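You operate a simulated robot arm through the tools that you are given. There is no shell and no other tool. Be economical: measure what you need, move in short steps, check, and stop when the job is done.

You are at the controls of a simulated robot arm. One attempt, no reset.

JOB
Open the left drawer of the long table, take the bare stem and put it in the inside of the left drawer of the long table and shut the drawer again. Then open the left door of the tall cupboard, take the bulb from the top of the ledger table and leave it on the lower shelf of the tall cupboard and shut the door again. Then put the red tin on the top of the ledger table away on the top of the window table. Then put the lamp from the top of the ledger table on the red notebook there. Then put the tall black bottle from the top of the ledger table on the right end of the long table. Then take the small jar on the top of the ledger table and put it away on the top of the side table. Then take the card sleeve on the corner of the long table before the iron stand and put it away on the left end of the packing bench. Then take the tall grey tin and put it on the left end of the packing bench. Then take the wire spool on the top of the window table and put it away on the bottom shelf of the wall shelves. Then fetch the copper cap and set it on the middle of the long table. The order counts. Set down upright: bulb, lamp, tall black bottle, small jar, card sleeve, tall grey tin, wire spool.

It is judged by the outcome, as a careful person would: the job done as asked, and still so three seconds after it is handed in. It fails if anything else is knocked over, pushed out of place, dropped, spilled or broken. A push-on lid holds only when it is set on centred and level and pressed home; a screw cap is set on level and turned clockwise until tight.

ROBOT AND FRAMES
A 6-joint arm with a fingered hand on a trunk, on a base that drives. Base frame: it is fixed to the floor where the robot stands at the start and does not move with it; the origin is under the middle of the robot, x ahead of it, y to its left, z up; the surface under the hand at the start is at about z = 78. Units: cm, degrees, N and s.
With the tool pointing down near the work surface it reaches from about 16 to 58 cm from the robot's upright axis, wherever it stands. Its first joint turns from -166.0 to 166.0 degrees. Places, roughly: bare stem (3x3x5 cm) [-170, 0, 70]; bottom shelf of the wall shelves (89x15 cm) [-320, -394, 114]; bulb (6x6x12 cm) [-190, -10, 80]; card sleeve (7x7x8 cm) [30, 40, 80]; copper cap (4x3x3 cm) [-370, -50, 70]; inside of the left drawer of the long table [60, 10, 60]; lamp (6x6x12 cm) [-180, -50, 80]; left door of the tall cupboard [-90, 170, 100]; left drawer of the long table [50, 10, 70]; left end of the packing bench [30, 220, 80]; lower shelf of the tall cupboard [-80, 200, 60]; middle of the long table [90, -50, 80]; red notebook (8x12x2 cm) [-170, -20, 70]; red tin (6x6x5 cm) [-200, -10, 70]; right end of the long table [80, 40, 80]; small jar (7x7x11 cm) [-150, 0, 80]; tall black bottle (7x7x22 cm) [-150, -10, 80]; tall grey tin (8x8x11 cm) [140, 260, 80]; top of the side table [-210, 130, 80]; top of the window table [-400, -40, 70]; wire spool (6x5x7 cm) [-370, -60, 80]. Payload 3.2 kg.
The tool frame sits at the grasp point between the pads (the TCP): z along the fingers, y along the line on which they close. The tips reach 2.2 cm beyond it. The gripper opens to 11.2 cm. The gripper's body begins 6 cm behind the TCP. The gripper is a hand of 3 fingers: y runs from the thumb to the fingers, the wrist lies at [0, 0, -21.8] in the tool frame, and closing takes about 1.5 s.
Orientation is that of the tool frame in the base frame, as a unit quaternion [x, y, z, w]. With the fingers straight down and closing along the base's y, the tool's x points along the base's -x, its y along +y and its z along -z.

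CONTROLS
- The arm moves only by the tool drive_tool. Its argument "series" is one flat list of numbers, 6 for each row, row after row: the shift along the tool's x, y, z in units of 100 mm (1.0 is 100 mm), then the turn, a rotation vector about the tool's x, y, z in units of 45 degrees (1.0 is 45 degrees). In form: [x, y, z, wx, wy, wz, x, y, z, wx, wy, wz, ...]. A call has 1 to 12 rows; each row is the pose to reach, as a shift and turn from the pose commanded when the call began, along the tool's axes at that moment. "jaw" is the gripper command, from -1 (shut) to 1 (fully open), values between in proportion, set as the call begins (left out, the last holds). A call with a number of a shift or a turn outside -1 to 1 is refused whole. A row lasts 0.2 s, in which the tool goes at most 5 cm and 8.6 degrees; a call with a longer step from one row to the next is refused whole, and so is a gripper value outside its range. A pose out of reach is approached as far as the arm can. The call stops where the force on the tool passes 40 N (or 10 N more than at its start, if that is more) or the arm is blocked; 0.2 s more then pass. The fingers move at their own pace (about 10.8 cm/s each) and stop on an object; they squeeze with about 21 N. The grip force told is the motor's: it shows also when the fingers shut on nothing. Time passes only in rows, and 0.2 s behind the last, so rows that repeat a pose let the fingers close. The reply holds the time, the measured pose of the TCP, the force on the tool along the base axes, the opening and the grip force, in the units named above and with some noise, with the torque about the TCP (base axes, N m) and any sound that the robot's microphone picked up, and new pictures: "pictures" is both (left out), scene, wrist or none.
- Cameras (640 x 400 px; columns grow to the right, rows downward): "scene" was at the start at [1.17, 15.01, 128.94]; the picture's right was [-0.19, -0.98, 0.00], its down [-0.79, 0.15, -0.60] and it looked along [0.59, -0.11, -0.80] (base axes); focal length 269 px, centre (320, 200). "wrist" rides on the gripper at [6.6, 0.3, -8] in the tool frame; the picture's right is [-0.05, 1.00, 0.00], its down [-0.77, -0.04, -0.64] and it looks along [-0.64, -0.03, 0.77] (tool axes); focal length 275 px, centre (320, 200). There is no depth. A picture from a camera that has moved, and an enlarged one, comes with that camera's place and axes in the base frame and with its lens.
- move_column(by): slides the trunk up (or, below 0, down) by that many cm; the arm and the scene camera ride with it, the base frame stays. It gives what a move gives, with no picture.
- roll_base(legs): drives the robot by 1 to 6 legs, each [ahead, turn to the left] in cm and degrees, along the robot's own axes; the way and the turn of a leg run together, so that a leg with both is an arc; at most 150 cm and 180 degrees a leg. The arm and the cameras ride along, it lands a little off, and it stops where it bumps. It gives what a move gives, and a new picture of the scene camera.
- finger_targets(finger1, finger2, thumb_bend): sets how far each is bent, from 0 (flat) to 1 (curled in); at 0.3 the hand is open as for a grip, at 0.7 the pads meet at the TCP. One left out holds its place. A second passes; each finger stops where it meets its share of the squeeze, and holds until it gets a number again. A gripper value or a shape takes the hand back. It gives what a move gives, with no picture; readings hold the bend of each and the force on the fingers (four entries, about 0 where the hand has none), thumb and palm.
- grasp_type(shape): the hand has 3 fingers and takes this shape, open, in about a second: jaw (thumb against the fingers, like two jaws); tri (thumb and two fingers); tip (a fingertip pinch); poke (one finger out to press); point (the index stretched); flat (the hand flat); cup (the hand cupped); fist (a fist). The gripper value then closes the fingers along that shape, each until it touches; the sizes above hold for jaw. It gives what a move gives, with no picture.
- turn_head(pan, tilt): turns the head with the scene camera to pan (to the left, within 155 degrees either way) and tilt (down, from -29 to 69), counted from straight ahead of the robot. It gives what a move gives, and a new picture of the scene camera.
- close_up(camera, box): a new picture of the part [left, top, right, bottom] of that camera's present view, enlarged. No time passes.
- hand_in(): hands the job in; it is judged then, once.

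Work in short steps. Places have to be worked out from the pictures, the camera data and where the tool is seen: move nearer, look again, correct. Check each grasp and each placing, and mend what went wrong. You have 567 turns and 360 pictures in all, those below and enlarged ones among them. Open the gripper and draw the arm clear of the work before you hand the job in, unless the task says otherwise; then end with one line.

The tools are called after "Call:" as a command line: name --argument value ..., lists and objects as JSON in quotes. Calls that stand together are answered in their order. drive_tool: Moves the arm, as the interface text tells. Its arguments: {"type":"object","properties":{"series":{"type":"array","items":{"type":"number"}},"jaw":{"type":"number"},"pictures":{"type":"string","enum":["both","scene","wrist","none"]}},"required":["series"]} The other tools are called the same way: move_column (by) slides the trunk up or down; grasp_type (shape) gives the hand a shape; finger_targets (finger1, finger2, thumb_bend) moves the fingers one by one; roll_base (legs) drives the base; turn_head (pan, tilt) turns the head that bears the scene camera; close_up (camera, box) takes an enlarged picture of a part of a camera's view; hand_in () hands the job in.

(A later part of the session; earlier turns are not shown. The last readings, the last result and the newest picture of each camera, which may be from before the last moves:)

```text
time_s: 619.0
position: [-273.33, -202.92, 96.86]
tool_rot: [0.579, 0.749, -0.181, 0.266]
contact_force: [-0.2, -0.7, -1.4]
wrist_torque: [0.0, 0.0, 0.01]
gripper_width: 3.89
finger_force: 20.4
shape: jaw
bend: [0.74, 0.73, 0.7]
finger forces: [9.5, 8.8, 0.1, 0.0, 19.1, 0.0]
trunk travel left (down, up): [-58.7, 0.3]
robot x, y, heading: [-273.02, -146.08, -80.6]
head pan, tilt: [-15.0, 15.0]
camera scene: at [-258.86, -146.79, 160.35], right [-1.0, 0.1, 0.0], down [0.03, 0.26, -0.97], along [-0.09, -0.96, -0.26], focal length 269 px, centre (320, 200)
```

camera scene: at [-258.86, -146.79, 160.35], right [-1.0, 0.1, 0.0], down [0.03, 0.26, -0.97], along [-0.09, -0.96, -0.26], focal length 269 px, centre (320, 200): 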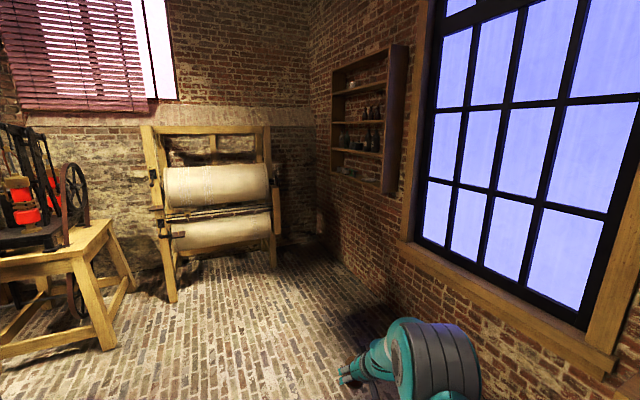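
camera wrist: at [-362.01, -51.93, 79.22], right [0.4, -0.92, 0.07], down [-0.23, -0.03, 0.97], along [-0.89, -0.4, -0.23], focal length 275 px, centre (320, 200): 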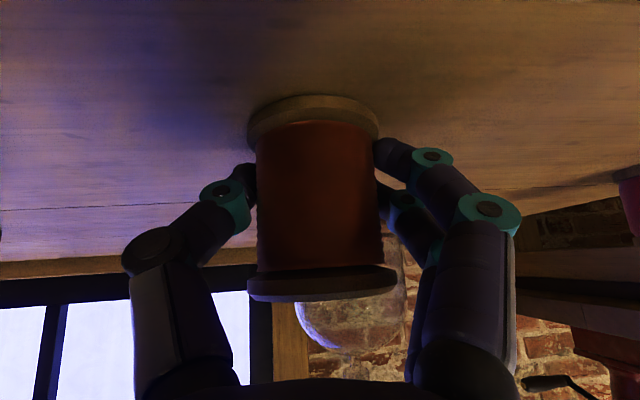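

Call:
close_up --camera "scene" --box '[310, 30, 430, 210]'

```text
2.22 times, centred on (370, 120) of scene
camera zoom: at [-258.86, -146.79, 160.35], right [-1.0, 0.1, 0.0], down [0.03, 0.26, -0.97], along [-0.09, -0.96, -0.26], focal length 597 px, centre (209, 378)
```

zoom: 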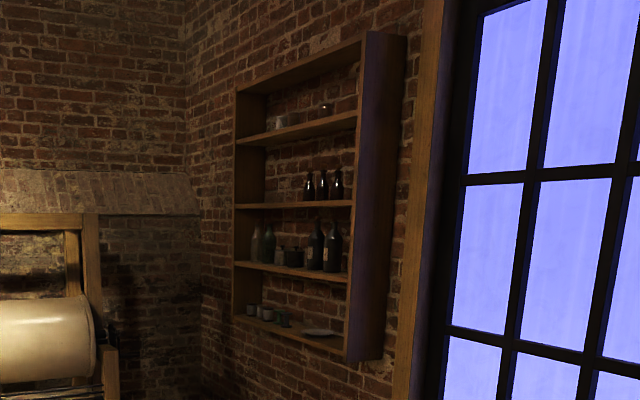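

I see the bottom shelf with a few items. I drive nearer, staying about 80 cm off the wall, and turn to face it.

Call:
roll_base --legs '[[0, -1.4], [100, 0], [101, 0], [0, -79]]'

Call:
turn_head --pan 0 --tilt 15

```text
time_s: 632.7
position: [-302.17, -352.31, 96.85]
tool_rot: [0.928, 0.189, -0.311, 0.083]
contact_force: [-0.4, -0.1, -1.9]
wrist_torque: [0.01, 0.01, 0.03]
gripper_width: 3.89
finger_force: 21.2
shape: jaw
bend: [0.74, 0.73, 0.7]
finger forces: [9.5, 8.9, 0.0, 0.0, 19.0, 0.0]
trunk travel left (down, up): [-58.7, 0.3]
robot x, y, heading: [-245.74, -343.58, -162.1]
head pan, tilt: [-15.0, 15.0]
camera scene: at [-244.37, -358.37, 160.36], right [-0.05, 1.0, 0.0], down [0.26, 0.01, -0.97], along [-0.96, -0.05, -0.26], focal length 269 px, centre (320, 200)
```

scene: 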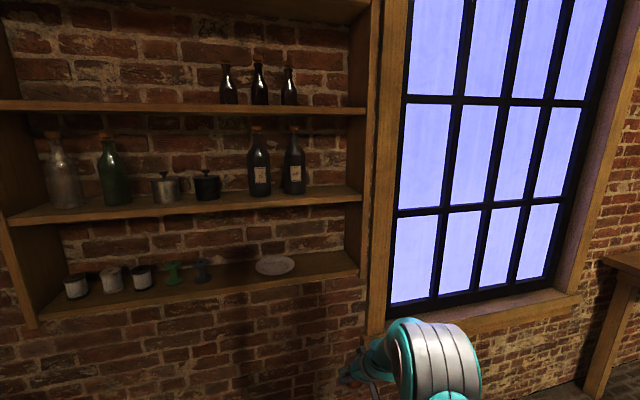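

```text
time_s: 633.5
position: [-302.16, -352.17, 96.86]
tool_rot: [0.927, 0.19, -0.311, 0.084]
contact_force: [0.5, 0.5, -1.5]
wrist_torque: [0.0, 0.04, -0.02]
gripper_width: 3.89
finger_force: 20.9
shape: jaw
bend: [0.74, 0.73, 0.7]
finger forces: [9.5, 9.0, 0.0, 0.0, 19.0, 0.0]
trunk travel left (down, up): [-58.7, 0.3]
robot x, y, heading: [-246.04, -343.69, -161.9]
head pan, tilt: [0.0, 15.0]
camera scene: at [-243.93, -360.78, 160.36], right [-0.31, 0.95, 0.0], down [0.25, 0.08, -0.97], along [-0.92, -0.3, -0.26], focal length 269 px, centre (320, 200)
```

scene: 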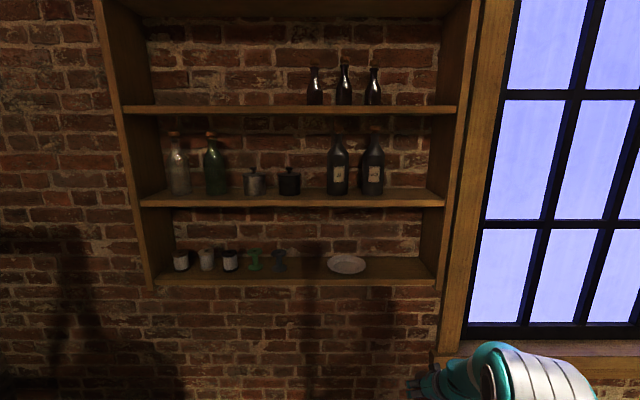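

A free spot right of the plate on the bottom shelf lies at about (-331,-362); shelf top z ≈ 114.5. I raise the spool with the arm by 23 cm while still clear of the shelf.

Call:
drive_tool --series '[-0.2, 0.01, -0.26, 0, 0, 0, -0.4, 0.02, -0.52, 0, 0, 0, -0.6, 0.03, -0.78, 0, 0, 0, -0.73, 0.045, -0.95, 0, 0, 0]' --pictures "none"

Call:
drive_tool --series '[-0.2, 0.01, -0.26, 0, 0, 0, -0.4, 0.02, -0.52, 0, 0, 0, -0.6, 0.03, -0.78, 0, 0, 0, -0.73, 0.045, -0.95, 0, 0, 0]' --pictures "both"

```text
time_s: 634.5
position: [-302.22, -352.42, 108.91]
tool_rot: [0.927, 0.191, -0.311, 0.084]
contact_force: [0.0, 0.0, -2.9]
wrist_torque: [0.02, 0.0, 0.0]
gripper_width: 3.87
finger_force: 20.8
shape: jaw
bend: [0.74, 0.73, 0.7]
finger forces: [9.7, 8.8, 0.0, 0.0, 18.8, 0.1]
trunk travel left (down, up): [-58.7, 0.3]
robot x, y, heading: [-246.17, -344.11, -161.8]
head pan, tilt: [0.0, 15.0]
```

```text
time_s: 635.5
position: [-302.21, -352.24, 120.84]
tool_rot: [0.927, 0.19, -0.312, 0.084]
contact_force: [0.0, 0.4, -2.2]
wrist_torque: [0.02, 0.02, -0.01]
gripper_width: 3.9
finger_force: 21.4
shape: jaw
bend: [0.74, 0.73, 0.7]
finger forces: [9.7, 9.0, 0.0, 0.0, 18.9, 0.0]
trunk travel left (down, up): [-58.7, 0.3]
robot x, y, heading: [-245.9, -343.93, -162.0]
head pan, tilt: [0.0, 15.0]
camera scene: at [-243.91, -360.79, 160.36], right [-0.31, 0.95, 0.0], down [0.25, 0.08, -0.97], along [-0.92, -0.3, -0.26], focal length 269 px, centre (320, 200)
camera wrist: at [-292.61, -348.34, 123.16], right [0.37, -0.93, 0.07], down [-0.23, -0.02, 0.97], along [-0.9, -0.37, -0.23], focal length 275 px, centre (320, 200)
```

scene: 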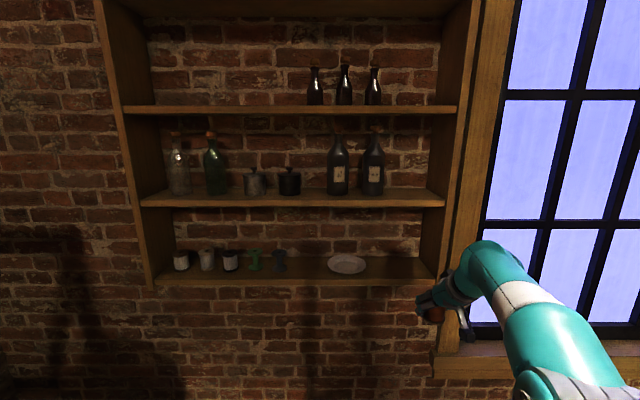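
wrist: 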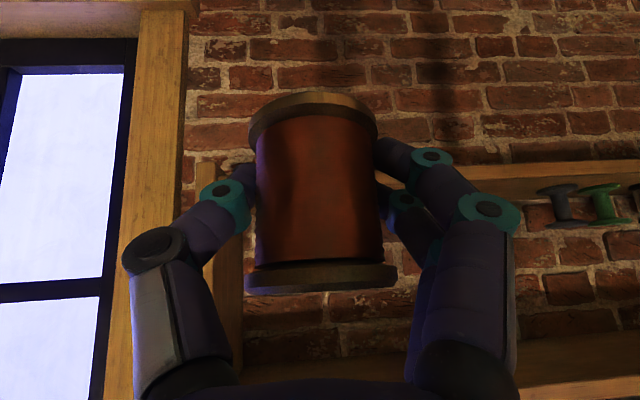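

It is directly ahead by 30 cm, bottom about 2 cm above the shelf. I raise 1 cm, drive 22 cm and look.

Call:
drive_tool --series '[-0.061, 0.004, -0.079, 0, 0, 0]' --pictures "none"

Call:
roll_base --legs '[[22, 0]]'

Call:
drive_tool --series '[0, 0, 0, 0, 0, 0]' --pictures "wrist"

```text
time_s: 635.9
position: [-302.16, -352.31, 121.88]
tool_rot: [0.928, 0.19, -0.311, 0.084]
contact_force: [-0.5, 1.0, -1.9]
wrist_torque: [0.0, -0.03, 0.0]
gripper_width: 3.88
finger_force: 21.0
shape: jaw
bend: [0.74, 0.73, 0.7]
finger forces: [9.6, 9.0, 0.1, 0.1, 18.9, 0.1]
trunk travel left (down, up): [-58.7, 0.3]
robot x, y, heading: [-245.63, -343.83, -161.9]
head pan, tilt: [0.0, 15.0]
```

```text
time_s: 637.5
position: [-323.05, -358.98, 121.68]
tool_rot: [0.928, 0.189, -0.311, 0.084]
contact_force: [-0.6, 0.5, -1.5]
wrist_torque: [0.01, 0.01, 0.01]
gripper_width: 3.91
finger_force: 21.2
shape: jaw
bend: [0.74, 0.73, 0.7]
finger forces: [9.7, 8.9, 0.0, 0.0, 18.9, 0.1]
trunk travel left (down, up): [-58.7, 0.3]
robot x, y, heading: [-266.57, -350.81, -162.1]
head pan, tilt: [0.0, 15.0]
camera scene: at [-264.83, -367.59, 160.36], right [-0.31, 0.95, 0.0], down [0.25, 0.08, -0.97], along [-0.92, -0.3, -0.26], focal length 269 px, centre (320, 200)
```

scene: 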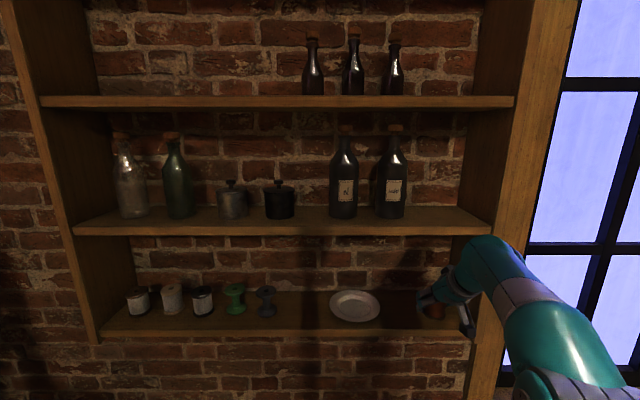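

```text
time_s: 637.9
position: [-322.97, -359.01, 121.78]
tool_rot: [0.927, 0.19, -0.311, 0.084]
contact_force: [-0.5, -0.5, -1.5]
wrist_torque: [0.03, -0.02, -0.02]
gripper_width: 3.88
finger_force: 20.3
shape: jaw
bend: [0.74, 0.73, 0.7]
finger forces: [9.5, 9.0, 0.0, 0.0, 18.9, 0.1]
trunk travel left (down, up): [-58.7, 0.3]
robot x, y, heading: [-266.53, -350.69, -162.2]
head pan, tilt: [0.0, 15.0]
camera wrist: at [-313.48, -355.07, 124.13], right [0.37, -0.93, 0.07], down [-0.23, -0.02, 0.97], along [-0.9, -0.37, -0.23], focal length 275 px, centre (320, 200)
```

wrist: 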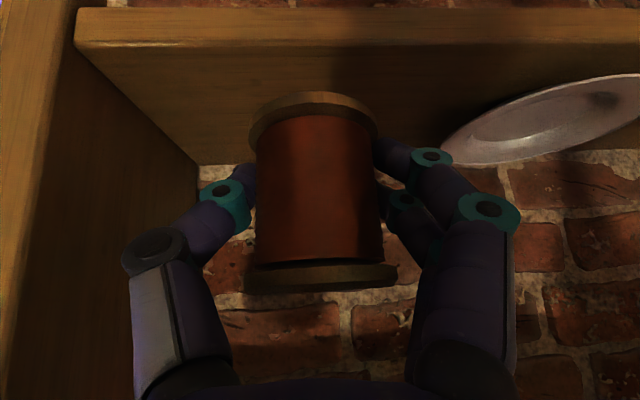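

The view is clear: plate to the left, side panel to the right. I move the spool forward 8.5 cm with a 1 cm shift toward the panel, keeping height.

Call:
drive_tool --series '[-0.17, -0.03, 0.13, 0, 0, 0, -0.34, -0.06, 0.26, 0, 0, 0, -0.51, -0.1, 0.39, 0, 0, 0, -0.67, -0.1, 0.52, 0, 0, 0]' --pictures "wrist"

```text
time_s: 638.9
position: [-331.14, -361.6, 121.71]
tool_rot: [0.928, 0.19, -0.31, 0.084]
contact_force: [0.1, 0.7, -1.0]
wrist_torque: [0.0, 0.01, -0.01]
gripper_width: 3.9
finger_force: 21.0
shape: jaw
bend: [0.74, 0.73, 0.7]
finger forces: [9.6, 9.1, 0.1, 0.0, 18.9, 0.1]
trunk travel left (down, up): [-58.7, 0.3]
robot x, y, heading: [-266.61, -350.26, -162.1]
head pan, tilt: [0.0, 15.0]
camera wrist: at [-321.67, -357.68, 124.08], right [0.37, -0.93, 0.07], down [-0.23, -0.02, 0.97], along [-0.9, -0.37, -0.23], focal length 275 px, centre (320, 200)
```

wrist: 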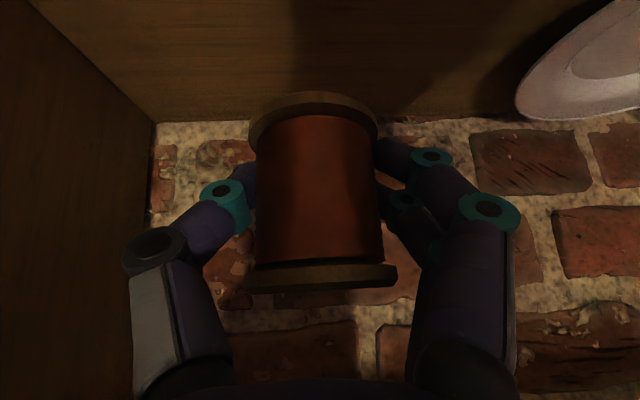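

At mid-shelf. I lower gently to contact.

Call:
drive_tool --series '[0.05, -0.003, 0.065, 0, 0, 0, 0.1, -0.006, 0.13, 0, 0, 0, 0.14, -0.009, 0.182, 0, 0, 0, 0.17, -0.01, 0.22, 0, 0, 0]' --pictures "none"

```text
time_s: 639.9
position: [-331.13, -361.62, 119.01]
tool_rot: [0.927, 0.19, -0.311, 0.084]
contact_force: [0.7, -1.0, -1.7]
wrist_torque: [-0.03, 0.01, 0.0]
gripper_width: 3.88
finger_force: 20.8
shape: jaw
bend: [0.74, 0.73, 0.7]
finger forces: [9.6, 8.9, 0.0, 0.0, 18.9, 0.1]
trunk travel left (down, up): [-58.7, 0.3]
robot x, y, heading: [-266.38, -350.48, -161.9]
head pan, tilt: [0.0, 15.0]
```

Call:
drive_tool --series '[0.02, -0.001, 0.026, 0, 0, 0, 0.04, -0.003, 0.052, 0, 0, 0, 0.06, -0.004, 0.079, 0, 0, 0]' --pictures "none"

```text
time_s: 640.7
position: [-331.1, -361.5, 117.98]
tool_rot: [0.927, 0.19, -0.312, 0.084]
contact_force: [0.1, -0.2, -2.3]
wrist_torque: [0.01, 0.0, -0.05]
gripper_width: 3.87
finger_force: 21.4
shape: jaw
bend: [0.74, 0.73, 0.7]
finger forces: [9.7, 9.0, 0.1, 0.0, 18.9, 0.0]
trunk travel left (down, up): [-58.7, 0.3]
robot x, y, heading: [-266.34, -350.58, -161.9]
head pan, tilt: [0.0, 15.0]
```

Call:
drive_tool --series '[0.02, -0.001, 0.026, 0, 0, 0, 0.04, -0.003, 0.052, 0, 0, 0, 0.06, -0.004, 0.079, 0, 0, 0]' --pictures "wrist"

```text
time_s: 641.5
position: [-331.1, -361.5, 117.04]
tool_rot: [0.928, 0.189, -0.311, 0.084]
contact_force: [0.1, 0.4, 0.3]
wrist_torque: [0.03, -0.05, -0.01]
gripper_width: 3.88
finger_force: 21.3
shape: jaw
bend: [0.74, 0.73, 0.7]
finger forces: [9.9, 9.9, 0.0, 0.1, 19.3, 0.1]
trunk travel left (down, up): [-58.7, 0.3]
robot x, y, heading: [-266.36, -350.23, -162.0]
head pan, tilt: [0.0, 15.0]
camera wrist: at [-321.62, -357.6, 119.34], right [0.37, -0.93, 0.07], down [-0.23, -0.02, 0.97], along [-0.9, -0.37, -0.23], focal length 275 px, centre (320, 200)
```

wrist: 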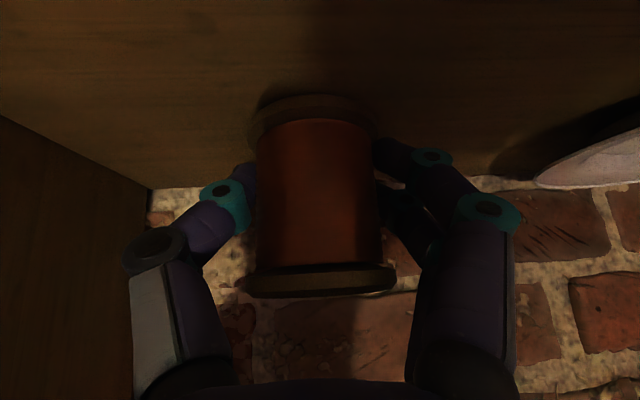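

Weight just came off; I press 3 mm more, then release.

Call:
drive_tool --series '[0.012, -0.001, 0.016, 0, 0, 0, 0.018, -0.001, 0.024, 0, 0, 0]' --pictures "none"

Call:
drive_tool --series '[0, 0, 0, 0, 0, 0, 0, 0, 0, 0, 0, 0, 0, 0, 0, 0, 0, 0]' --jaw 0.45 --pictures "wrist"

```text
time_s: 642.1
position: [-331.19, -361.43, 116.82]
tool_rot: [0.927, 0.19, -0.313, 0.085]
contact_force: [-1.2, 1.3, 6.3]
wrist_torque: [0.06, 0.0, 0.03]
gripper_width: 3.89
finger_force: 21.4
shape: jaw
bend: [0.74, 0.73, 0.7]
finger forces: [10.8, 10.7, 0.0, 0.1, 20.7, 0.1]
trunk travel left (down, up): [-58.7, 0.3]
robot x, y, heading: [-266.1, -350.48, -162.3]
head pan, tilt: [0.0, 15.0]
```

```text
time_s: 642.9
position: [-331.1, -361.59, 116.72]
tool_rot: [0.927, 0.19, -0.312, 0.083]
contact_force: [-0.7, 0.0, 0.0]
wrist_torque: [0.0, -0.01, -0.01]
gripper_width: 8.09
finger_force: 0.2
shape: jaw
bend: [0.66, 0.66, 0.62]
finger forces: [0.0, 0.1, 0.1, 0.0, 0.0, 0.1]
trunk travel left (down, up): [-58.7, 0.3]
robot x, y, heading: [-266.4, -350.64, -162.0]
head pan, tilt: [0.0, 15.0]
camera wrist: at [-321.62, -357.6, 118.99], right [0.37, -0.93, 0.07], down [-0.23, -0.02, 0.97], along [-0.9, -0.37, -0.23], focal length 275 px, centre (320, 200)
```

wrist: 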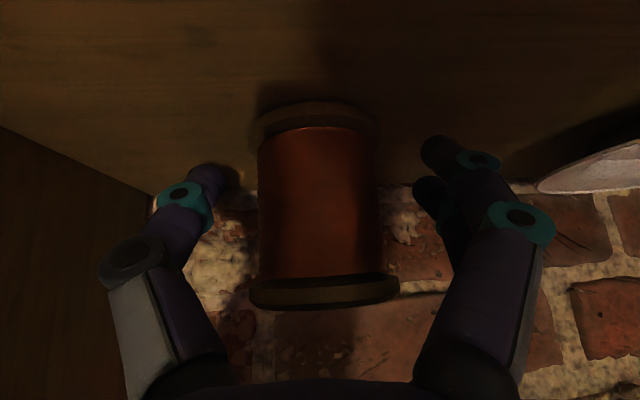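

Free. I withdraw horizontally back along the hand's heading.

Call:
drive_tool --series '[0.12, 0, -0.093, 0, 0, 0, 0.28, 0, -0.215, 0, 0, 0, 0.45, 0, -0.345, 0, 0, 0, 0.63, 0, -0.485, 0, 0, 0]' --pictures "wrist"

Call:
roll_base --legs '[[-25, 0]]'

```text
time_s: 643.9
position: [-323.74, -358.39, 116.7]
tool_rot: [0.927, 0.19, -0.312, 0.083]
contact_force: [-0.1, -0.1, -1.2]
wrist_torque: [-0.02, 0.01, 0.01]
gripper_width: 8.1
finger_force: 0.0
shape: jaw
bend: [0.66, 0.66, 0.62]
finger forces: [0.0, 0.1, 0.0, 0.0, 0.0, 0.0]
trunk travel left (down, up): [-58.7, 0.3]
robot x, y, heading: [-266.54, -350.69, -162.0]
head pan, tilt: [0.0, 15.0]
camera wrist: at [-314.27, -354.33, 119.0], right [0.37, -0.93, 0.07], down [-0.23, -0.02, 0.97], along [-0.9, -0.37, -0.22], focal length 275 px, centre (320, 200)
```

wrist: 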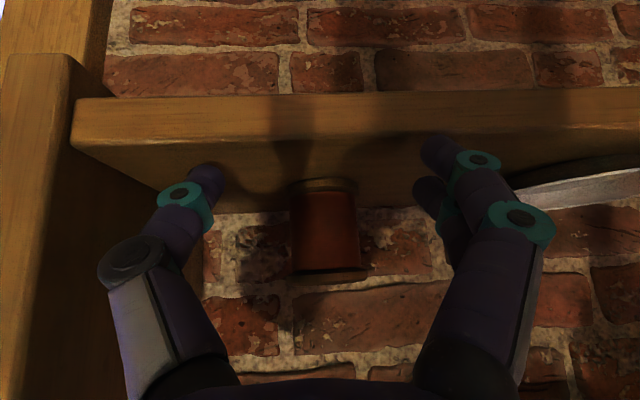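

```text
time_s: 645.8
position: [-299.88, -350.44, 116.72]
tool_rot: [0.927, 0.19, -0.311, 0.085]
contact_force: [-0.4, -0.6, 0.4]
wrist_torque: [-0.01, 0.01, 0.0]
gripper_width: 8.09
finger_force: 0.1
shape: jaw
bend: [0.66, 0.66, 0.62]
finger forces: [0.0, 0.1, 0.0, 0.1, 0.0, 0.0]
trunk travel left (down, up): [-58.7, 0.3]
robot x, y, heading: [-242.79, -343.14, -162.1]
head pan, tilt: [0.0, 15.0]
camera scene: at [-240.68, -359.74, 160.36], right [-0.31, 0.95, 0.0], down [0.25, 0.08, -0.97], along [-0.92, -0.3, -0.26], focal length 269 px, centre (320, 200)
```

scene: 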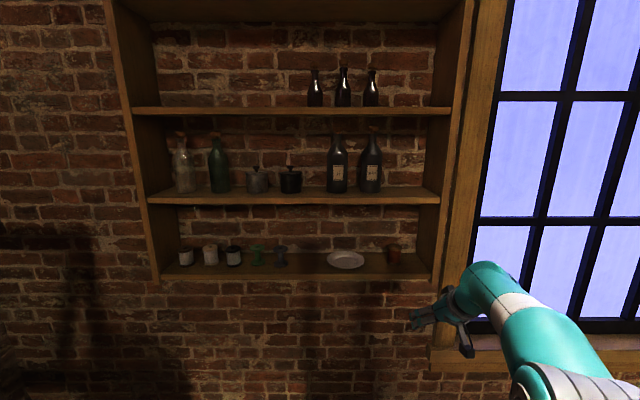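

The spool stands on the bottom shelf. Last, the copper cap: I bring the hand back to straight down and drive back to the window table.

Call:
drive_tool --series '[0.12, -0.008, 0.16, 0.007, 0.168, -0.012, 0.24, -0.016, 0.32, 0.013, 0.335, -0.024, 0.37, -0.024, 0.48, 0.02, 0.503, -0.036, 0.49, -0.03, 0.63, 0.026, 0.67, -0.048, 0.61, -0.04, 0.79, 0.033, 0.838, -0.06]' --pictures "none"

Call:
roll_base --legs '[[0, -99], [103, 0], [102.6, 0], [0, 4.6], [117, 0], [0, 95]]'

Call:
turn_head --pan 0 --tilt 50

```text
time_s: 647.0
position: [-299.96, -350.58, 106.51]
tool_rot: [0.974, 0.225, 0.001, -0.002]
contact_force: [0.0, -1.0, -0.4]
wrist_torque: [-0.01, 0.01, 0.05]
gripper_width: 8.08
finger_force: 0.0
shape: jaw
bend: [0.66, 0.66, 0.62]
finger forces: [0.1, 0.0, 0.0, 0.0, 0.0, 0.0]
trunk travel left (down, up): [-58.7, 0.3]
robot x, y, heading: [-242.73, -342.91, -161.7]
head pan, tilt: [0.0, 15.0]
```

```text
time_s: 671.3
position: [-365.5, -36.86, 106.71]
tool_rot: [0.972, 0.234, 0.0, 0.0]
contact_force: [0.1, -0.6, 0.6]
wrist_torque: [0.0, 0.01, 0.02]
gripper_width: 8.13
finger_force: 0.1
shape: jaw
bend: [0.66, 0.66, 0.62]
finger forces: [0.0, 0.0, 0.0, 0.0, 0.0, 0.0]
trunk travel left (down, up): [-58.7, 0.3]
robot x, y, heading: [-308.14, -27.92, -161.1]
head pan, tilt: [0.0, 15.0]
camera scene: at [-306.16, -44.92, 160.36], right [-0.33, 0.94, 0.0], down [0.24, 0.08, -0.97], along [-0.91, -0.32, -0.26], focal length 269 px, centre (320, 200)
```

scene: 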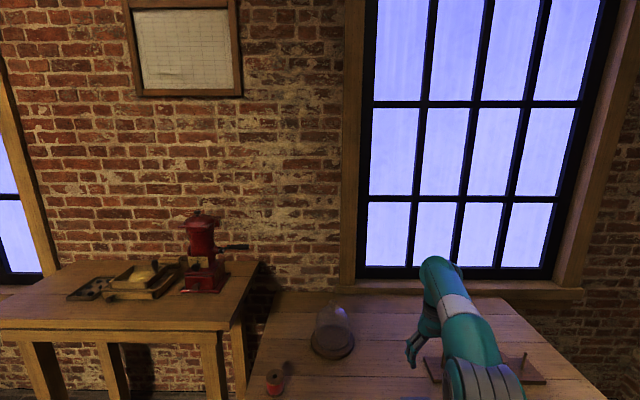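

```text
time_s: 672.4
position: [-365.53, -36.76, 106.66]
tool_rot: [0.972, 0.233, 0.001, -0.002]
contact_force: [-0.1, 0.9, -0.6]
wrist_torque: [-0.02, 0.0, 0.03]
gripper_width: 8.1
finger_force: 0.1
shape: jaw
bend: [0.66, 0.66, 0.62]
finger forces: [0.1, 0.0, 0.0, 0.0, 0.1, 0.0]
trunk travel left (down, up): [-58.7, 0.3]
robot x, y, heading: [-308.25, -27.88, -160.9]
head pan, tilt: [0.0, 50.0]
camera scene: at [-304.62, -44.37, 155.0], right [-0.33, 0.94, 0.0], down [0.72, 0.25, -0.64], along [-0.61, -0.21, -0.77], focal length 269 px, centre (320, 200)
```

scene: 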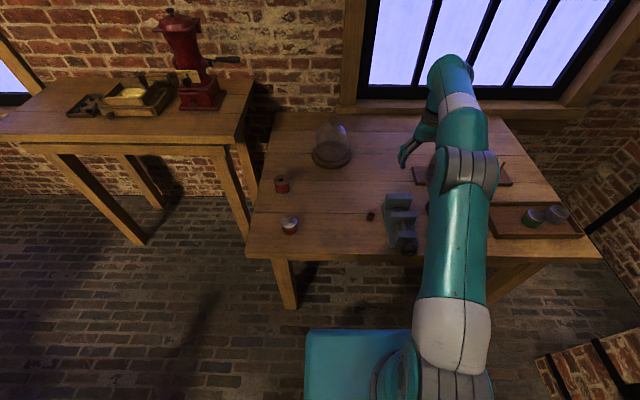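

Call:
close_up --camera "scene" --box '[320, 170, 440, 260]'

```text
4.44 times, centred on (380, 215) of scene
camera zoom: at [-304.62, -44.37, 155.0], right [-0.33, 0.94, 0.0], down [0.72, 0.25, -0.64], along [-0.61, -0.21, -0.77], focal length 1194 px, centre (53, 133)
```

zoom: 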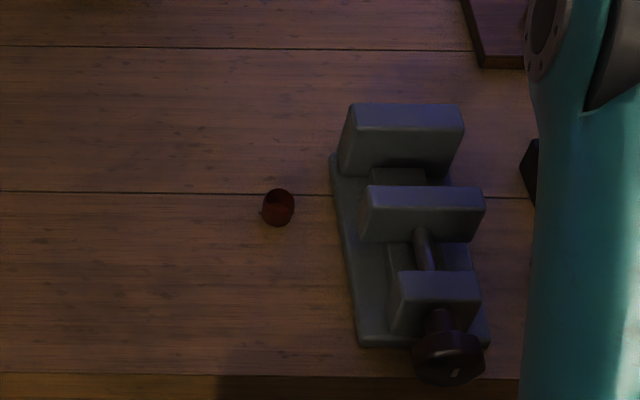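

The clamp leaves about 5 cm beside the cap — enough for a half-open hand. Cap at (-367.1,-46.1). I drive 10 cm closer and move above it.

Call:
roll_base --legs '[[10, 0]]'

Call:
drive_tool --series '[0.14, 0.3, 0, 0, 0, 0, 0.28, 0.6, 0, 0, 0, 0, 0.43, 0.9, 0, 0, 0, 0]' --jaw 0 --pictures "none"

Call:
move_column --by -20

Call:
drive_tool --series '[0, 0, 0, 0, 0, 0]' --pictures "wrist"

```text
time_s: 673.5
position: [-375.06, -40.1, 106.65]
tool_rot: [0.973, 0.233, 0.001, -0.001]
contact_force: [0.8, -0.8, 0.3]
wrist_torque: [-0.02, 0.01, 0.01]
gripper_width: 8.08
finger_force: 0.1
shape: jaw
bend: [0.66, 0.66, 0.62]
finger forces: [0.0, 0.0, 0.0, 0.0, 0.0, 0.0]
trunk travel left (down, up): [-58.7, 0.3]
robot x, y, heading: [-317.73, -31.62, -161.1]
head pan, tilt: [0.0, 50.0]
camera scene: at [-314.1, -47.66, 154.99], right [-0.33, 0.94, 0.0], down [0.72, 0.25, -0.64], along [-0.61, -0.21, -0.77], focal length 269 px, centre (320, 200)
```

scene: 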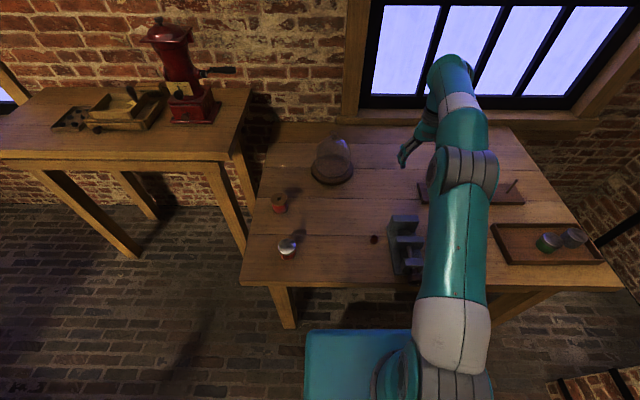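

```text
time_s: 674.3
position: [-366.91, -46.26, 106.61]
tool_rot: [0.972, 0.234, 0.0, -0.001]
contact_force: [0.6, 0.8, 0.0]
wrist_torque: [-0.02, -0.02, 0.01]
gripper_width: 5.65
finger_force: 0.0
shape: jaw
bend: [0.72, 0.72, 0.7]
finger forces: [0.0, 0.0, 0.0, 0.0, 0.0, 0.0]
trunk travel left (down, up): [-58.7, 0.3]
robot x, y, heading: [-317.79, -31.24, -160.9]
head pan, tilt: [0.0, 50.0]
```

```text
time_s: 676.5
position: [-366.99, -46.14, 86.66]
tool_rot: [0.972, 0.234, 0.0, -0.001]
contact_force: [0.6, 0.1, 0.1]
wrist_torque: [0.04, 0.02, 0.0]
gripper_width: 5.68
finger_force: 0.1
shape: jaw
bend: [0.72, 0.72, 0.7]
finger forces: [0.1, 0.0, 0.0, 0.0, 0.0, 0.1]
trunk travel left (down, up): [-38.7, 20.3]
robot x, y, heading: [-317.63, -31.4, -160.8]
head pan, tilt: [0.0, 50.0]
```

```text
time_s: 676.9
position: [-367.08, -46.16, 86.61]
tool_rot: [0.972, 0.234, 0.0, -0.001]
contact_force: [0.2, 0.6, 0.2]
wrist_torque: [0.02, 0.0, 0.02]
gripper_width: 5.66
finger_force: 0.1
shape: jaw
bend: [0.72, 0.72, 0.7]
finger forces: [0.0, 0.0, 0.0, 0.1, 0.0, 0.0]
trunk travel left (down, up): [-38.7, 20.3]
robot x, y, heading: [-318.09, -31.15, -160.9]
head pan, tilt: [0.0, 50.0]
camera wrist: at [-360.8, -43.42, 94.65], right [0.41, -0.91, 0.0], down [-0.7, -0.32, 0.63], along [-0.58, -0.26, -0.77], focal length 275 px, centre (320, 200)
```

wrist: 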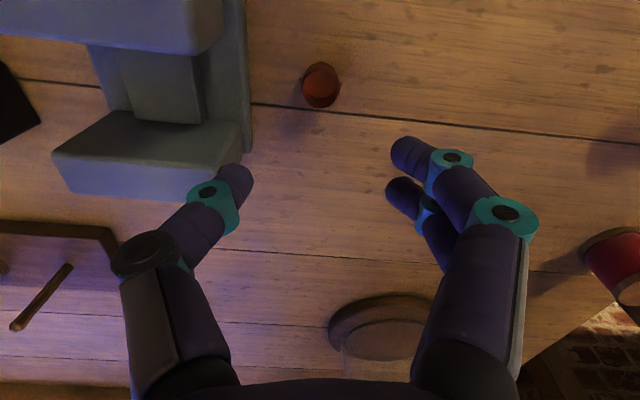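

Cap at (-366.3,-45.8). I correct, descend 7 cm and look.

Call:
drive_tool --series '[0.08, 0, 0.25, 0, 0, 0, 0.08, 0, 0.5, 0, 0, 0, 0.08, 0, 0.7, 0, 0, 0]' --pictures "wrist"

```text
time_s: 677.7
position: [-366.17, -45.81, 79.7]
tool_rot: [0.972, 0.234, 0.001, 0.0]
contact_force: [-0.4, 0.6, -0.6]
wrist_torque: [0.0, 0.01, 0.01]
gripper_width: 5.68
finger_force: 0.0
shape: jaw
bend: [0.72, 0.72, 0.7]
finger forces: [0.0, 0.1, 0.0, 0.1, 0.1, 0.0]
trunk travel left (down, up): [-38.7, 20.3]
robot x, y, heading: [-317.54, -31.26, -161.0]
head pan, tilt: [0.0, 50.0]
camera wrist: at [-360.04, -43.09, 87.67], right [0.41, -0.91, 0.0], down [-0.7, -0.32, 0.63], along [-0.58, -0.26, -0.77], focal length 275 px, centre (320, 200)
```

wrist: 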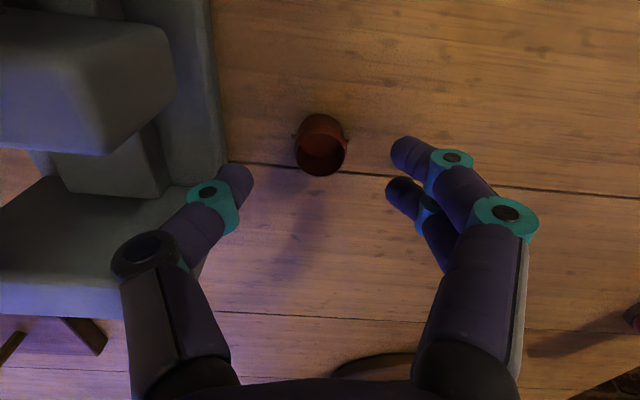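

Centred. I descend 3.4 cm and close.

Call:
drive_tool --series '[-0.01, 0, 0.15, 0, 0, 0, -0.02, 0, 0.3, 0, 0, 0, -0.02, 0, 0.35, 0, 0, 0]' --pictures "none"

Call:
drive_tool --series '[0, 0, 0, 0, 0, 0, 0, 0, 0, 0, 0, 0, 0, 0, 0, 0, 0, 0, 0, 0, 0, 0, 0, 0]' --jaw -1 --pictures "wrist"

```text
time_s: 678.5
position: [-366.4, -45.96, 76.3]
tool_rot: [0.972, 0.234, -0.001, -0.001]
contact_force: [0.6, -0.7, 11.7]
wrist_torque: [-0.36, -0.2, 0.04]
gripper_width: 5.61
finger_force: 0.1
shape: jaw
bend: [0.73, 0.73, 0.7]
finger forces: [5.9, 5.8, 0.1, 0.0, 0.0, 0.0]
trunk travel left (down, up): [-38.7, 20.3]
robot x, y, heading: [-317.8, -31.39, -160.8]
head pan, tilt: [0.0, 50.0]
```

```text
time_s: 679.5
position: [-366.46, -45.86, 76.18]
tool_rot: [0.972, 0.234, 0.0, -0.001]
contact_force: [-0.7, -4.0, 15.5]
wrist_torque: [-0.59, -0.24, -0.07]
gripper_width: 1.98
finger_force: 21.2
shape: jaw
bend: [0.74, 0.74, 0.66]
finger forces: [19.0, 14.6, 0.0, 0.0, 16.9, 0.0]
trunk travel left (down, up): [-38.7, 20.3]
robot x, y, heading: [-317.67, -31.5, -161.0]
head pan, tilt: [0.0, 50.0]
camera wrist: at [-360.15, -43.18, 84.21], right [0.41, -0.91, 0.0], down [-0.7, -0.32, 0.64], along [-0.58, -0.26, -0.77], focal length 275 px, centre (320, 200)
```

wrist: 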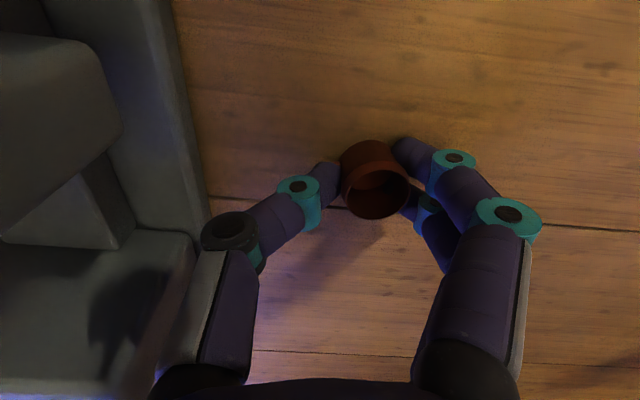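

Gripped. I lift and check.

Call:
drive_tool --series '[0, 0, -0.2, 0, 0, 0, 0, 0, -0.5, 0, 0, 0, 0, 0, -0.8, 0, 0, 0]' --pictures "wrist"

Call:
move_column --by 20

```text
time_s: 680.3
position: [-366.55, -45.8, 84.04]
tool_rot: [0.972, 0.233, 0.001, -0.001]
contact_force: [-0.4, 0.8, 0.2]
wrist_torque: [0.01, -0.01, -0.02]
gripper_width: 1.93
finger_force: 21.4
shape: jaw
bend: [0.73, 0.74, 0.65]
finger forces: [11.0, 10.4, 0.0, 0.0, 19.8, 0.1]
trunk travel left (down, up): [-38.7, 20.3]
robot x, y, heading: [-318.29, -31.29, -160.9]
head pan, tilt: [0.0, 50.0]
camera wrist: at [-360.36, -43.16, 92.16], right [0.41, -0.91, 0.0], down [-0.7, -0.32, 0.63], along [-0.58, -0.26, -0.77], focal length 275 px, centre (320, 200)
```

wrist: 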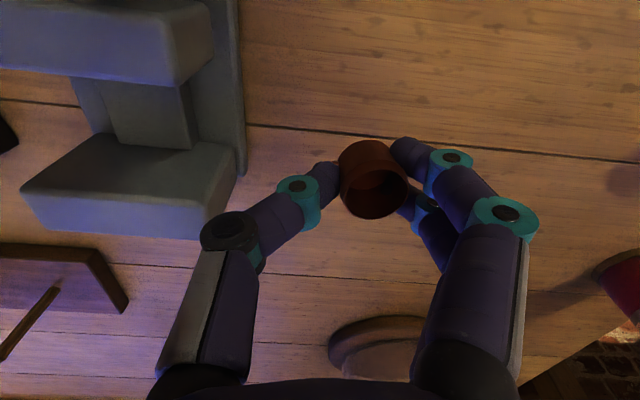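

```text
time_s: 682.4
position: [-366.68, -46.0, 104.11]
tool_rot: [0.973, 0.233, 0.0, -0.002]
contact_force: [1.1, 1.2, 0.5]
wrist_torque: [0.01, 0.01, 0.01]
gripper_width: 1.88
finger_force: 21.2
shape: jaw
bend: [0.73, 0.74, 0.65]
finger forces: [11.0, 10.3, 0.0, 0.0, 19.8, 0.0]
trunk travel left (down, up): [-58.7, 0.3]
robot x, y, heading: [-317.62, -31.08, -161.0]
head pan, tilt: [0.0, 50.0]
```

The cap is held. I drive back across the room to the long table's middle front.

Call:
roll_base --legs '[[-20, 0], [0, -145.7], [73, 0], [0, -40.9], [80, 0], [78.7, 0]]'

Call:
roll_base --legs '[[0, -60.8], [90, 0], [90, 0], [0, 67.4]]'

Call:
turn_head --pan 0 --tilt 50

```text
time_s: 703.2
position: [-51.91, 81.46, 104.09]
tool_rot: [-0.186, 0.983, -0.001, -0.001]
contact_force: [0.0, -0.4, 0.1]
wrist_torque: [0.01, 0.03, 0.0]
gripper_width: 1.88
finger_force: 21.1
shape: jaw
bend: [0.73, 0.74, 0.65]
finger forces: [10.5, 9.8, 0.0, 0.1, 19.5, 0.1]
trunk travel left (down, up): [-58.7, 0.3]
robot x, y, heading: [-102.16, 71.31, 13.9]
head pan, tilt: [0.0, 50.0]
camera scene: at [-104.22, 87.81, 154.99], right [0.24, -0.97, 0.0], down [-0.74, -0.18, -0.64], along [0.62, 0.15, -0.77], focal length 269 px, centre (320, 200)
```

scene: 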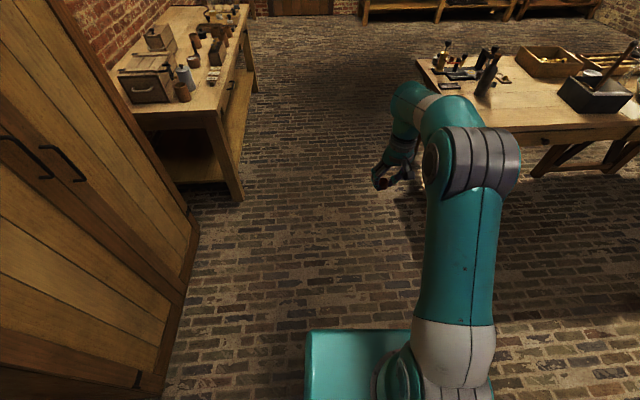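

```text
time_s: 717.9
position: [67.78, -44.1, 104.03]
tool_rot: [-0.247, 0.969, -0.001, 0.0]
contact_force: [-0.4, 0.8, 0.5]
wrist_torque: [0.0, 0.01, -0.01]
gripper_width: 1.86
finger_force: 20.6
shape: jaw
bend: [0.73, 0.74, 0.65]
finger forces: [10.2, 9.5, 0.1, 0.0, 19.0, 0.0]
trunk travel left (down, up): [-58.7, 0.3]
robot x, y, heading: [19.32, -60.0, 20.6]
head pan, tilt: [0.0, 50.0]
camera scene: at [15.1, -44.22, 154.99], right [0.35, -0.94, 0.0], down [-0.72, -0.27, -0.64], along [0.6, 0.23, -0.77], focal length 269 px, centre (320, 200)
```

scene: 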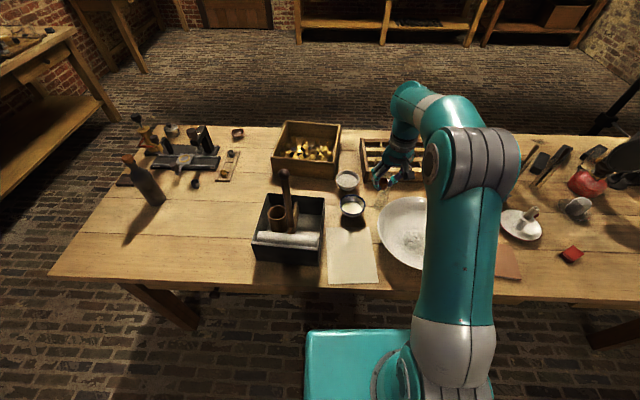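

```text
time_s: 718.5
position: [67.92, -44.18, 104.13]
tool_rot: [-0.247, 0.969, -0.001, -0.001]
contact_force: [-0.6, -0.3, -0.1]
wrist_torque: [0.0, 0.03, 0.0]
gripper_width: 1.83
finger_force: 20.6
shape: jaw
bend: [0.73, 0.74, 0.65]
finger forces: [10.1, 9.4, 0.1, 0.0, 19.0, 0.0]
trunk travel left (down, up): [-58.7, 0.3]
robot x, y, heading: [19.57, -60.39, 20.6]
head pan, tilt: [0.0, 50.0]
camera scene: at [15.11, -44.24, 154.99], right [0.35, -0.94, 0.0], down [-0.72, -0.27, -0.64], along [0.6, 0.23, -0.77], focal length 269 px, centre (320, 200)
```

scene: 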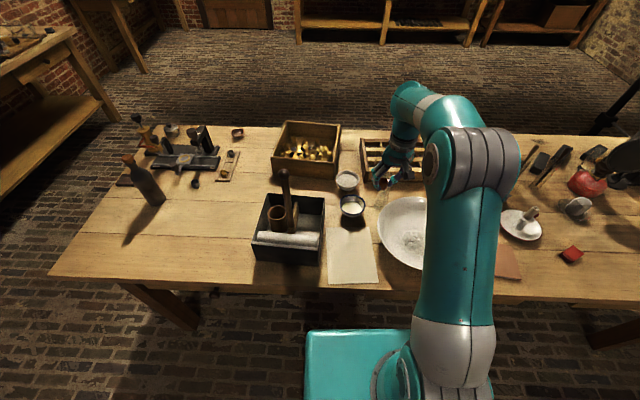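

Call:
close_up --camera "scene" --box '[240, 110, 640, 310]'

Call:
close_up --camera "scene" --box '[310, 160, 440, 300]'

```text
1.60 times, centred on (440, 210) of scene
camera zoom: at [15.11, -44.24, 154.99], right [0.35, -0.94, 0.0], down [-0.72, -0.27, -0.64], along [0.6, 0.23, -0.77], focal length 430 px, centre (128, 184)
```

zoom: 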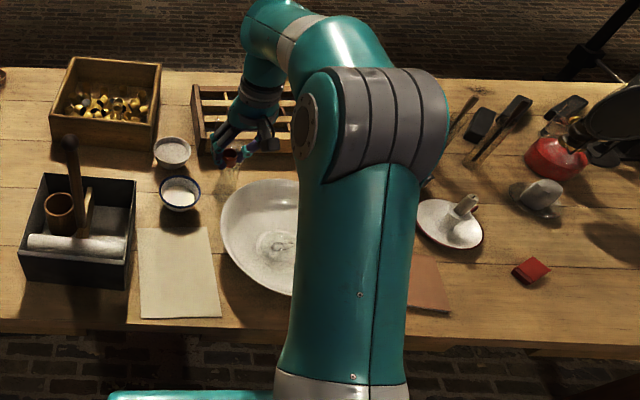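

```text
2.86 times, centred on (375, 230) of scene
camera zoom: at [15.11, -44.24, 154.99], right [0.35, -0.94, 0.0], down [-0.72, -0.27, -0.64], along [0.6, 0.23, -0.77], focal length 768 px, centre (163, 114)
```

zoom: 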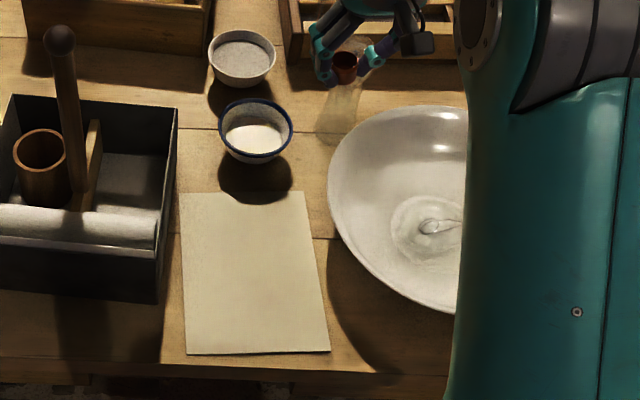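

The middle's clear area seems to lie between the big bowl and the plate with the brush, about (79,-76), hidden by the arm. I reposition the base 34 cm to the right and look.

Call:
roll_base --legs '[[0, -92.6], [34.5, 0], [0, 91]]'

Call:
drive_tool --series '[0, 0, 0, 0, 0, 0]' --pictures "wrist"

```text
time_s: 728.5
position: [78.91, -76.7, 104.16]
tool_rot: [-0.25, 0.968, -0.001, 0.0]
contact_force: [-0.7, 0.3, -0.3]
wrist_torque: [-0.01, 0.0, 0.01]
gripper_width: 1.79
finger_force: 20.6
shape: jaw
bend: [0.73, 0.74, 0.66]
finger forces: [9.7, 8.8, 0.0, 0.1, 17.9, 0.1]
trunk travel left (down, up): [-58.7, 0.3]
robot x, y, heading: [30.55, -93.03, 21.1]
head pan, tilt: [0.0, 50.0]
camera scene: at [26.17, -77.12, 154.99], right [0.36, -0.93, 0.0], down [-0.71, -0.28, -0.64], along [0.6, 0.23, -0.77], focal length 269 px, centre (320, 200)
```

scene: 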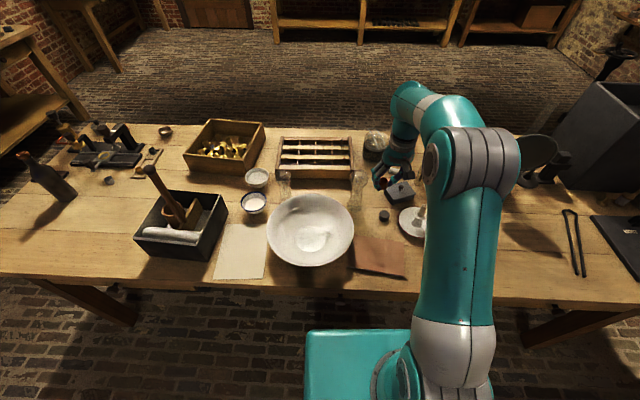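

```text
time_s: 729.0
position: [78.97, -76.75, 104.2]
tool_rot: [-0.251, 0.968, -0.002, -0.001]
contact_force: [0.2, -0.2, -0.2]
wrist_torque: [-0.03, -0.02, 0.02]
gripper_width: 1.78
finger_force: 20.6
shape: jaw
bend: [0.73, 0.74, 0.66]
finger forces: [9.7, 8.8, 0.0, 0.0, 17.9, 0.1]
trunk travel left (down, up): [-58.7, 0.3]
robot x, y, heading: [30.44, -93.21, 20.9]
head pan, tilt: [0.0, 50.0]
camera wrist: at [73.12, -79.61, 112.14], right [-0.44, 0.9, 0.0], down [0.69, 0.34, 0.63], along [0.57, 0.28, -0.77], focal length 275 px, centre (320, 200)
```

wrist: 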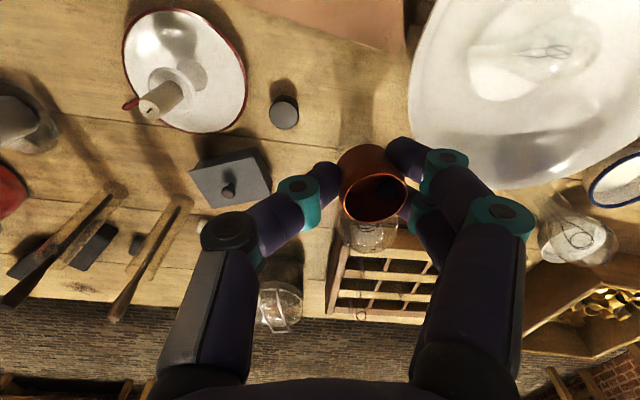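

Call:
close_up --camera "scene" --box '[330, 160, 450, 290]'

```text
3.08 times, centred on (390, 225) of scene
camera zoom: at [26.18, -77.13, 154.99], right [0.36, -0.93, 0.0], down [-0.71, -0.28, -0.64], along [0.6, 0.23, -0.77], focal length 827 px, centre (105, 123)
```

zoom: 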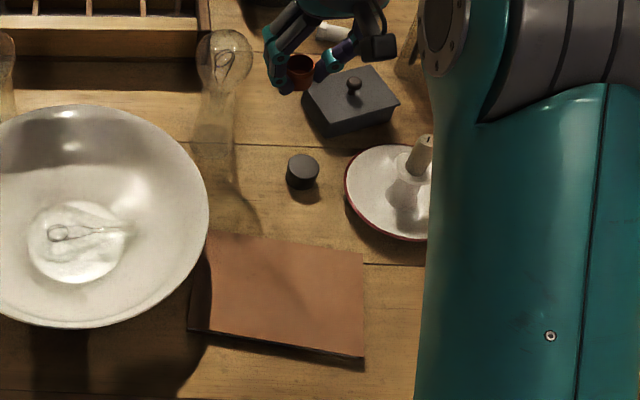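

I find a clear spot at about (79.8,-72.7) between bowl, leather pad, black cylinder and the glass bulb. The cap sits 2 cm toward the fingers' side. I adjust and lower 14 cm.

Call:
drive_tool --series '[-0.14, 0.06, 0, 0, 0, 0, -0.27, 0.11, 0, 0, 0, 0]' --pictures "none"

Call:
move_column --by -14

Call:
drive_tool --series '[0, 0, 0, 0, 0, 0]' --pictures "both"

```text
time_s: 729.5
position: [80.82, -74.46, 104.01]
tool_rot: [-0.249, 0.968, -0.001, 0.0]
contact_force: [-0.3, 0.7, 0.0]
wrist_torque: [-0.03, 0.0, -0.02]
gripper_width: 1.75
finger_force: 21.7
shape: jaw
bend: [0.73, 0.74, 0.66]
finger forces: [9.8, 8.7, 0.0, 0.1, 17.8, 0.0]
trunk travel left (down, up): [-58.7, 0.3]
robot x, y, heading: [30.82, -93.2, 21.0]
head pan, tilt: [0.0, 50.0]
```

```text
time_s: 731.2
position: [80.87, -74.46, 90.06]
tool_rot: [-0.25, 0.968, -0.001, 0.0]
contact_force: [-0.4, 0.7, -0.7]
wrist_torque: [-0.04, 0.01, -0.02]
gripper_width: 1.73
finger_force: 20.8
shape: jaw
bend: [0.73, 0.74, 0.66]
finger forces: [9.7, 8.7, 0.0, 0.1, 17.7, 0.0]
trunk travel left (down, up): [-44.7, 14.3]
robot x, y, heading: [30.43, -92.72, 20.8]
head pan, tilt: [0.0, 50.0]
```

```text
time_s: 731.6
position: [80.67, -74.55, 90.08]
tool_rot: [-0.25, 0.968, -0.001, -0.001]
contact_force: [-1.2, 0.6, 0.7]
wrist_torque: [-0.03, 0.0, 0.01]
gripper_width: 1.75
finger_force: 20.9
shape: jaw
bend: [0.73, 0.74, 0.66]
finger forces: [9.7, 8.6, 0.0, 0.1, 17.7, 0.0]
trunk travel left (down, up): [-44.7, 14.3]
robot x, y, heading: [30.72, -92.84, 21.1]
head pan, tilt: [0.0, 50.0]
camera scene: at [26.18, -77.13, 140.99], right [0.36, -0.93, 0.0], down [-0.71, -0.27, -0.64], along [0.6, 0.23, -0.77], focal length 269 px, centre (320, 200)
camera wrist: at [74.99, -77.4, 98.09], right [-0.44, 0.9, 0.0], down [0.69, 0.34, 0.63], along [0.57, 0.28, -0.77], focal length 275 px, centre (320, 200)
```

scene: 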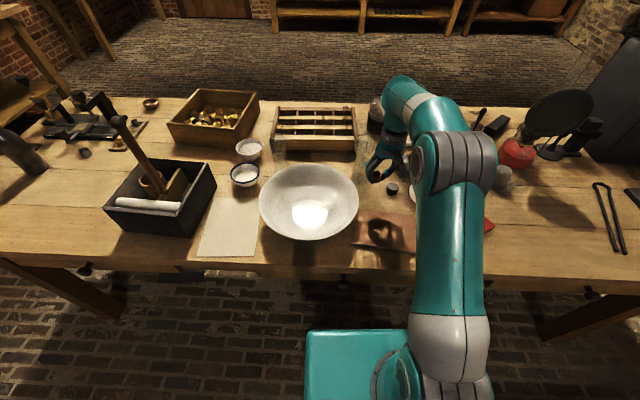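
wrist: 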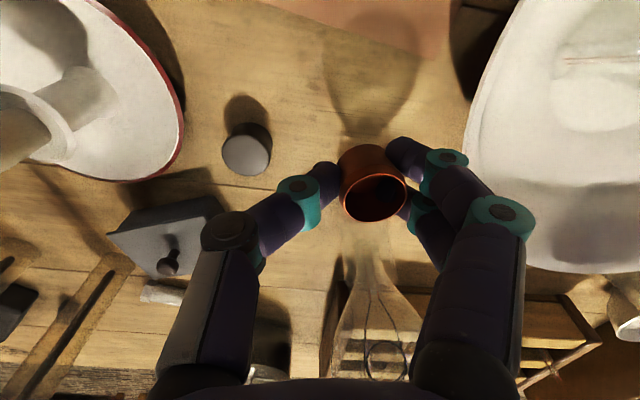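

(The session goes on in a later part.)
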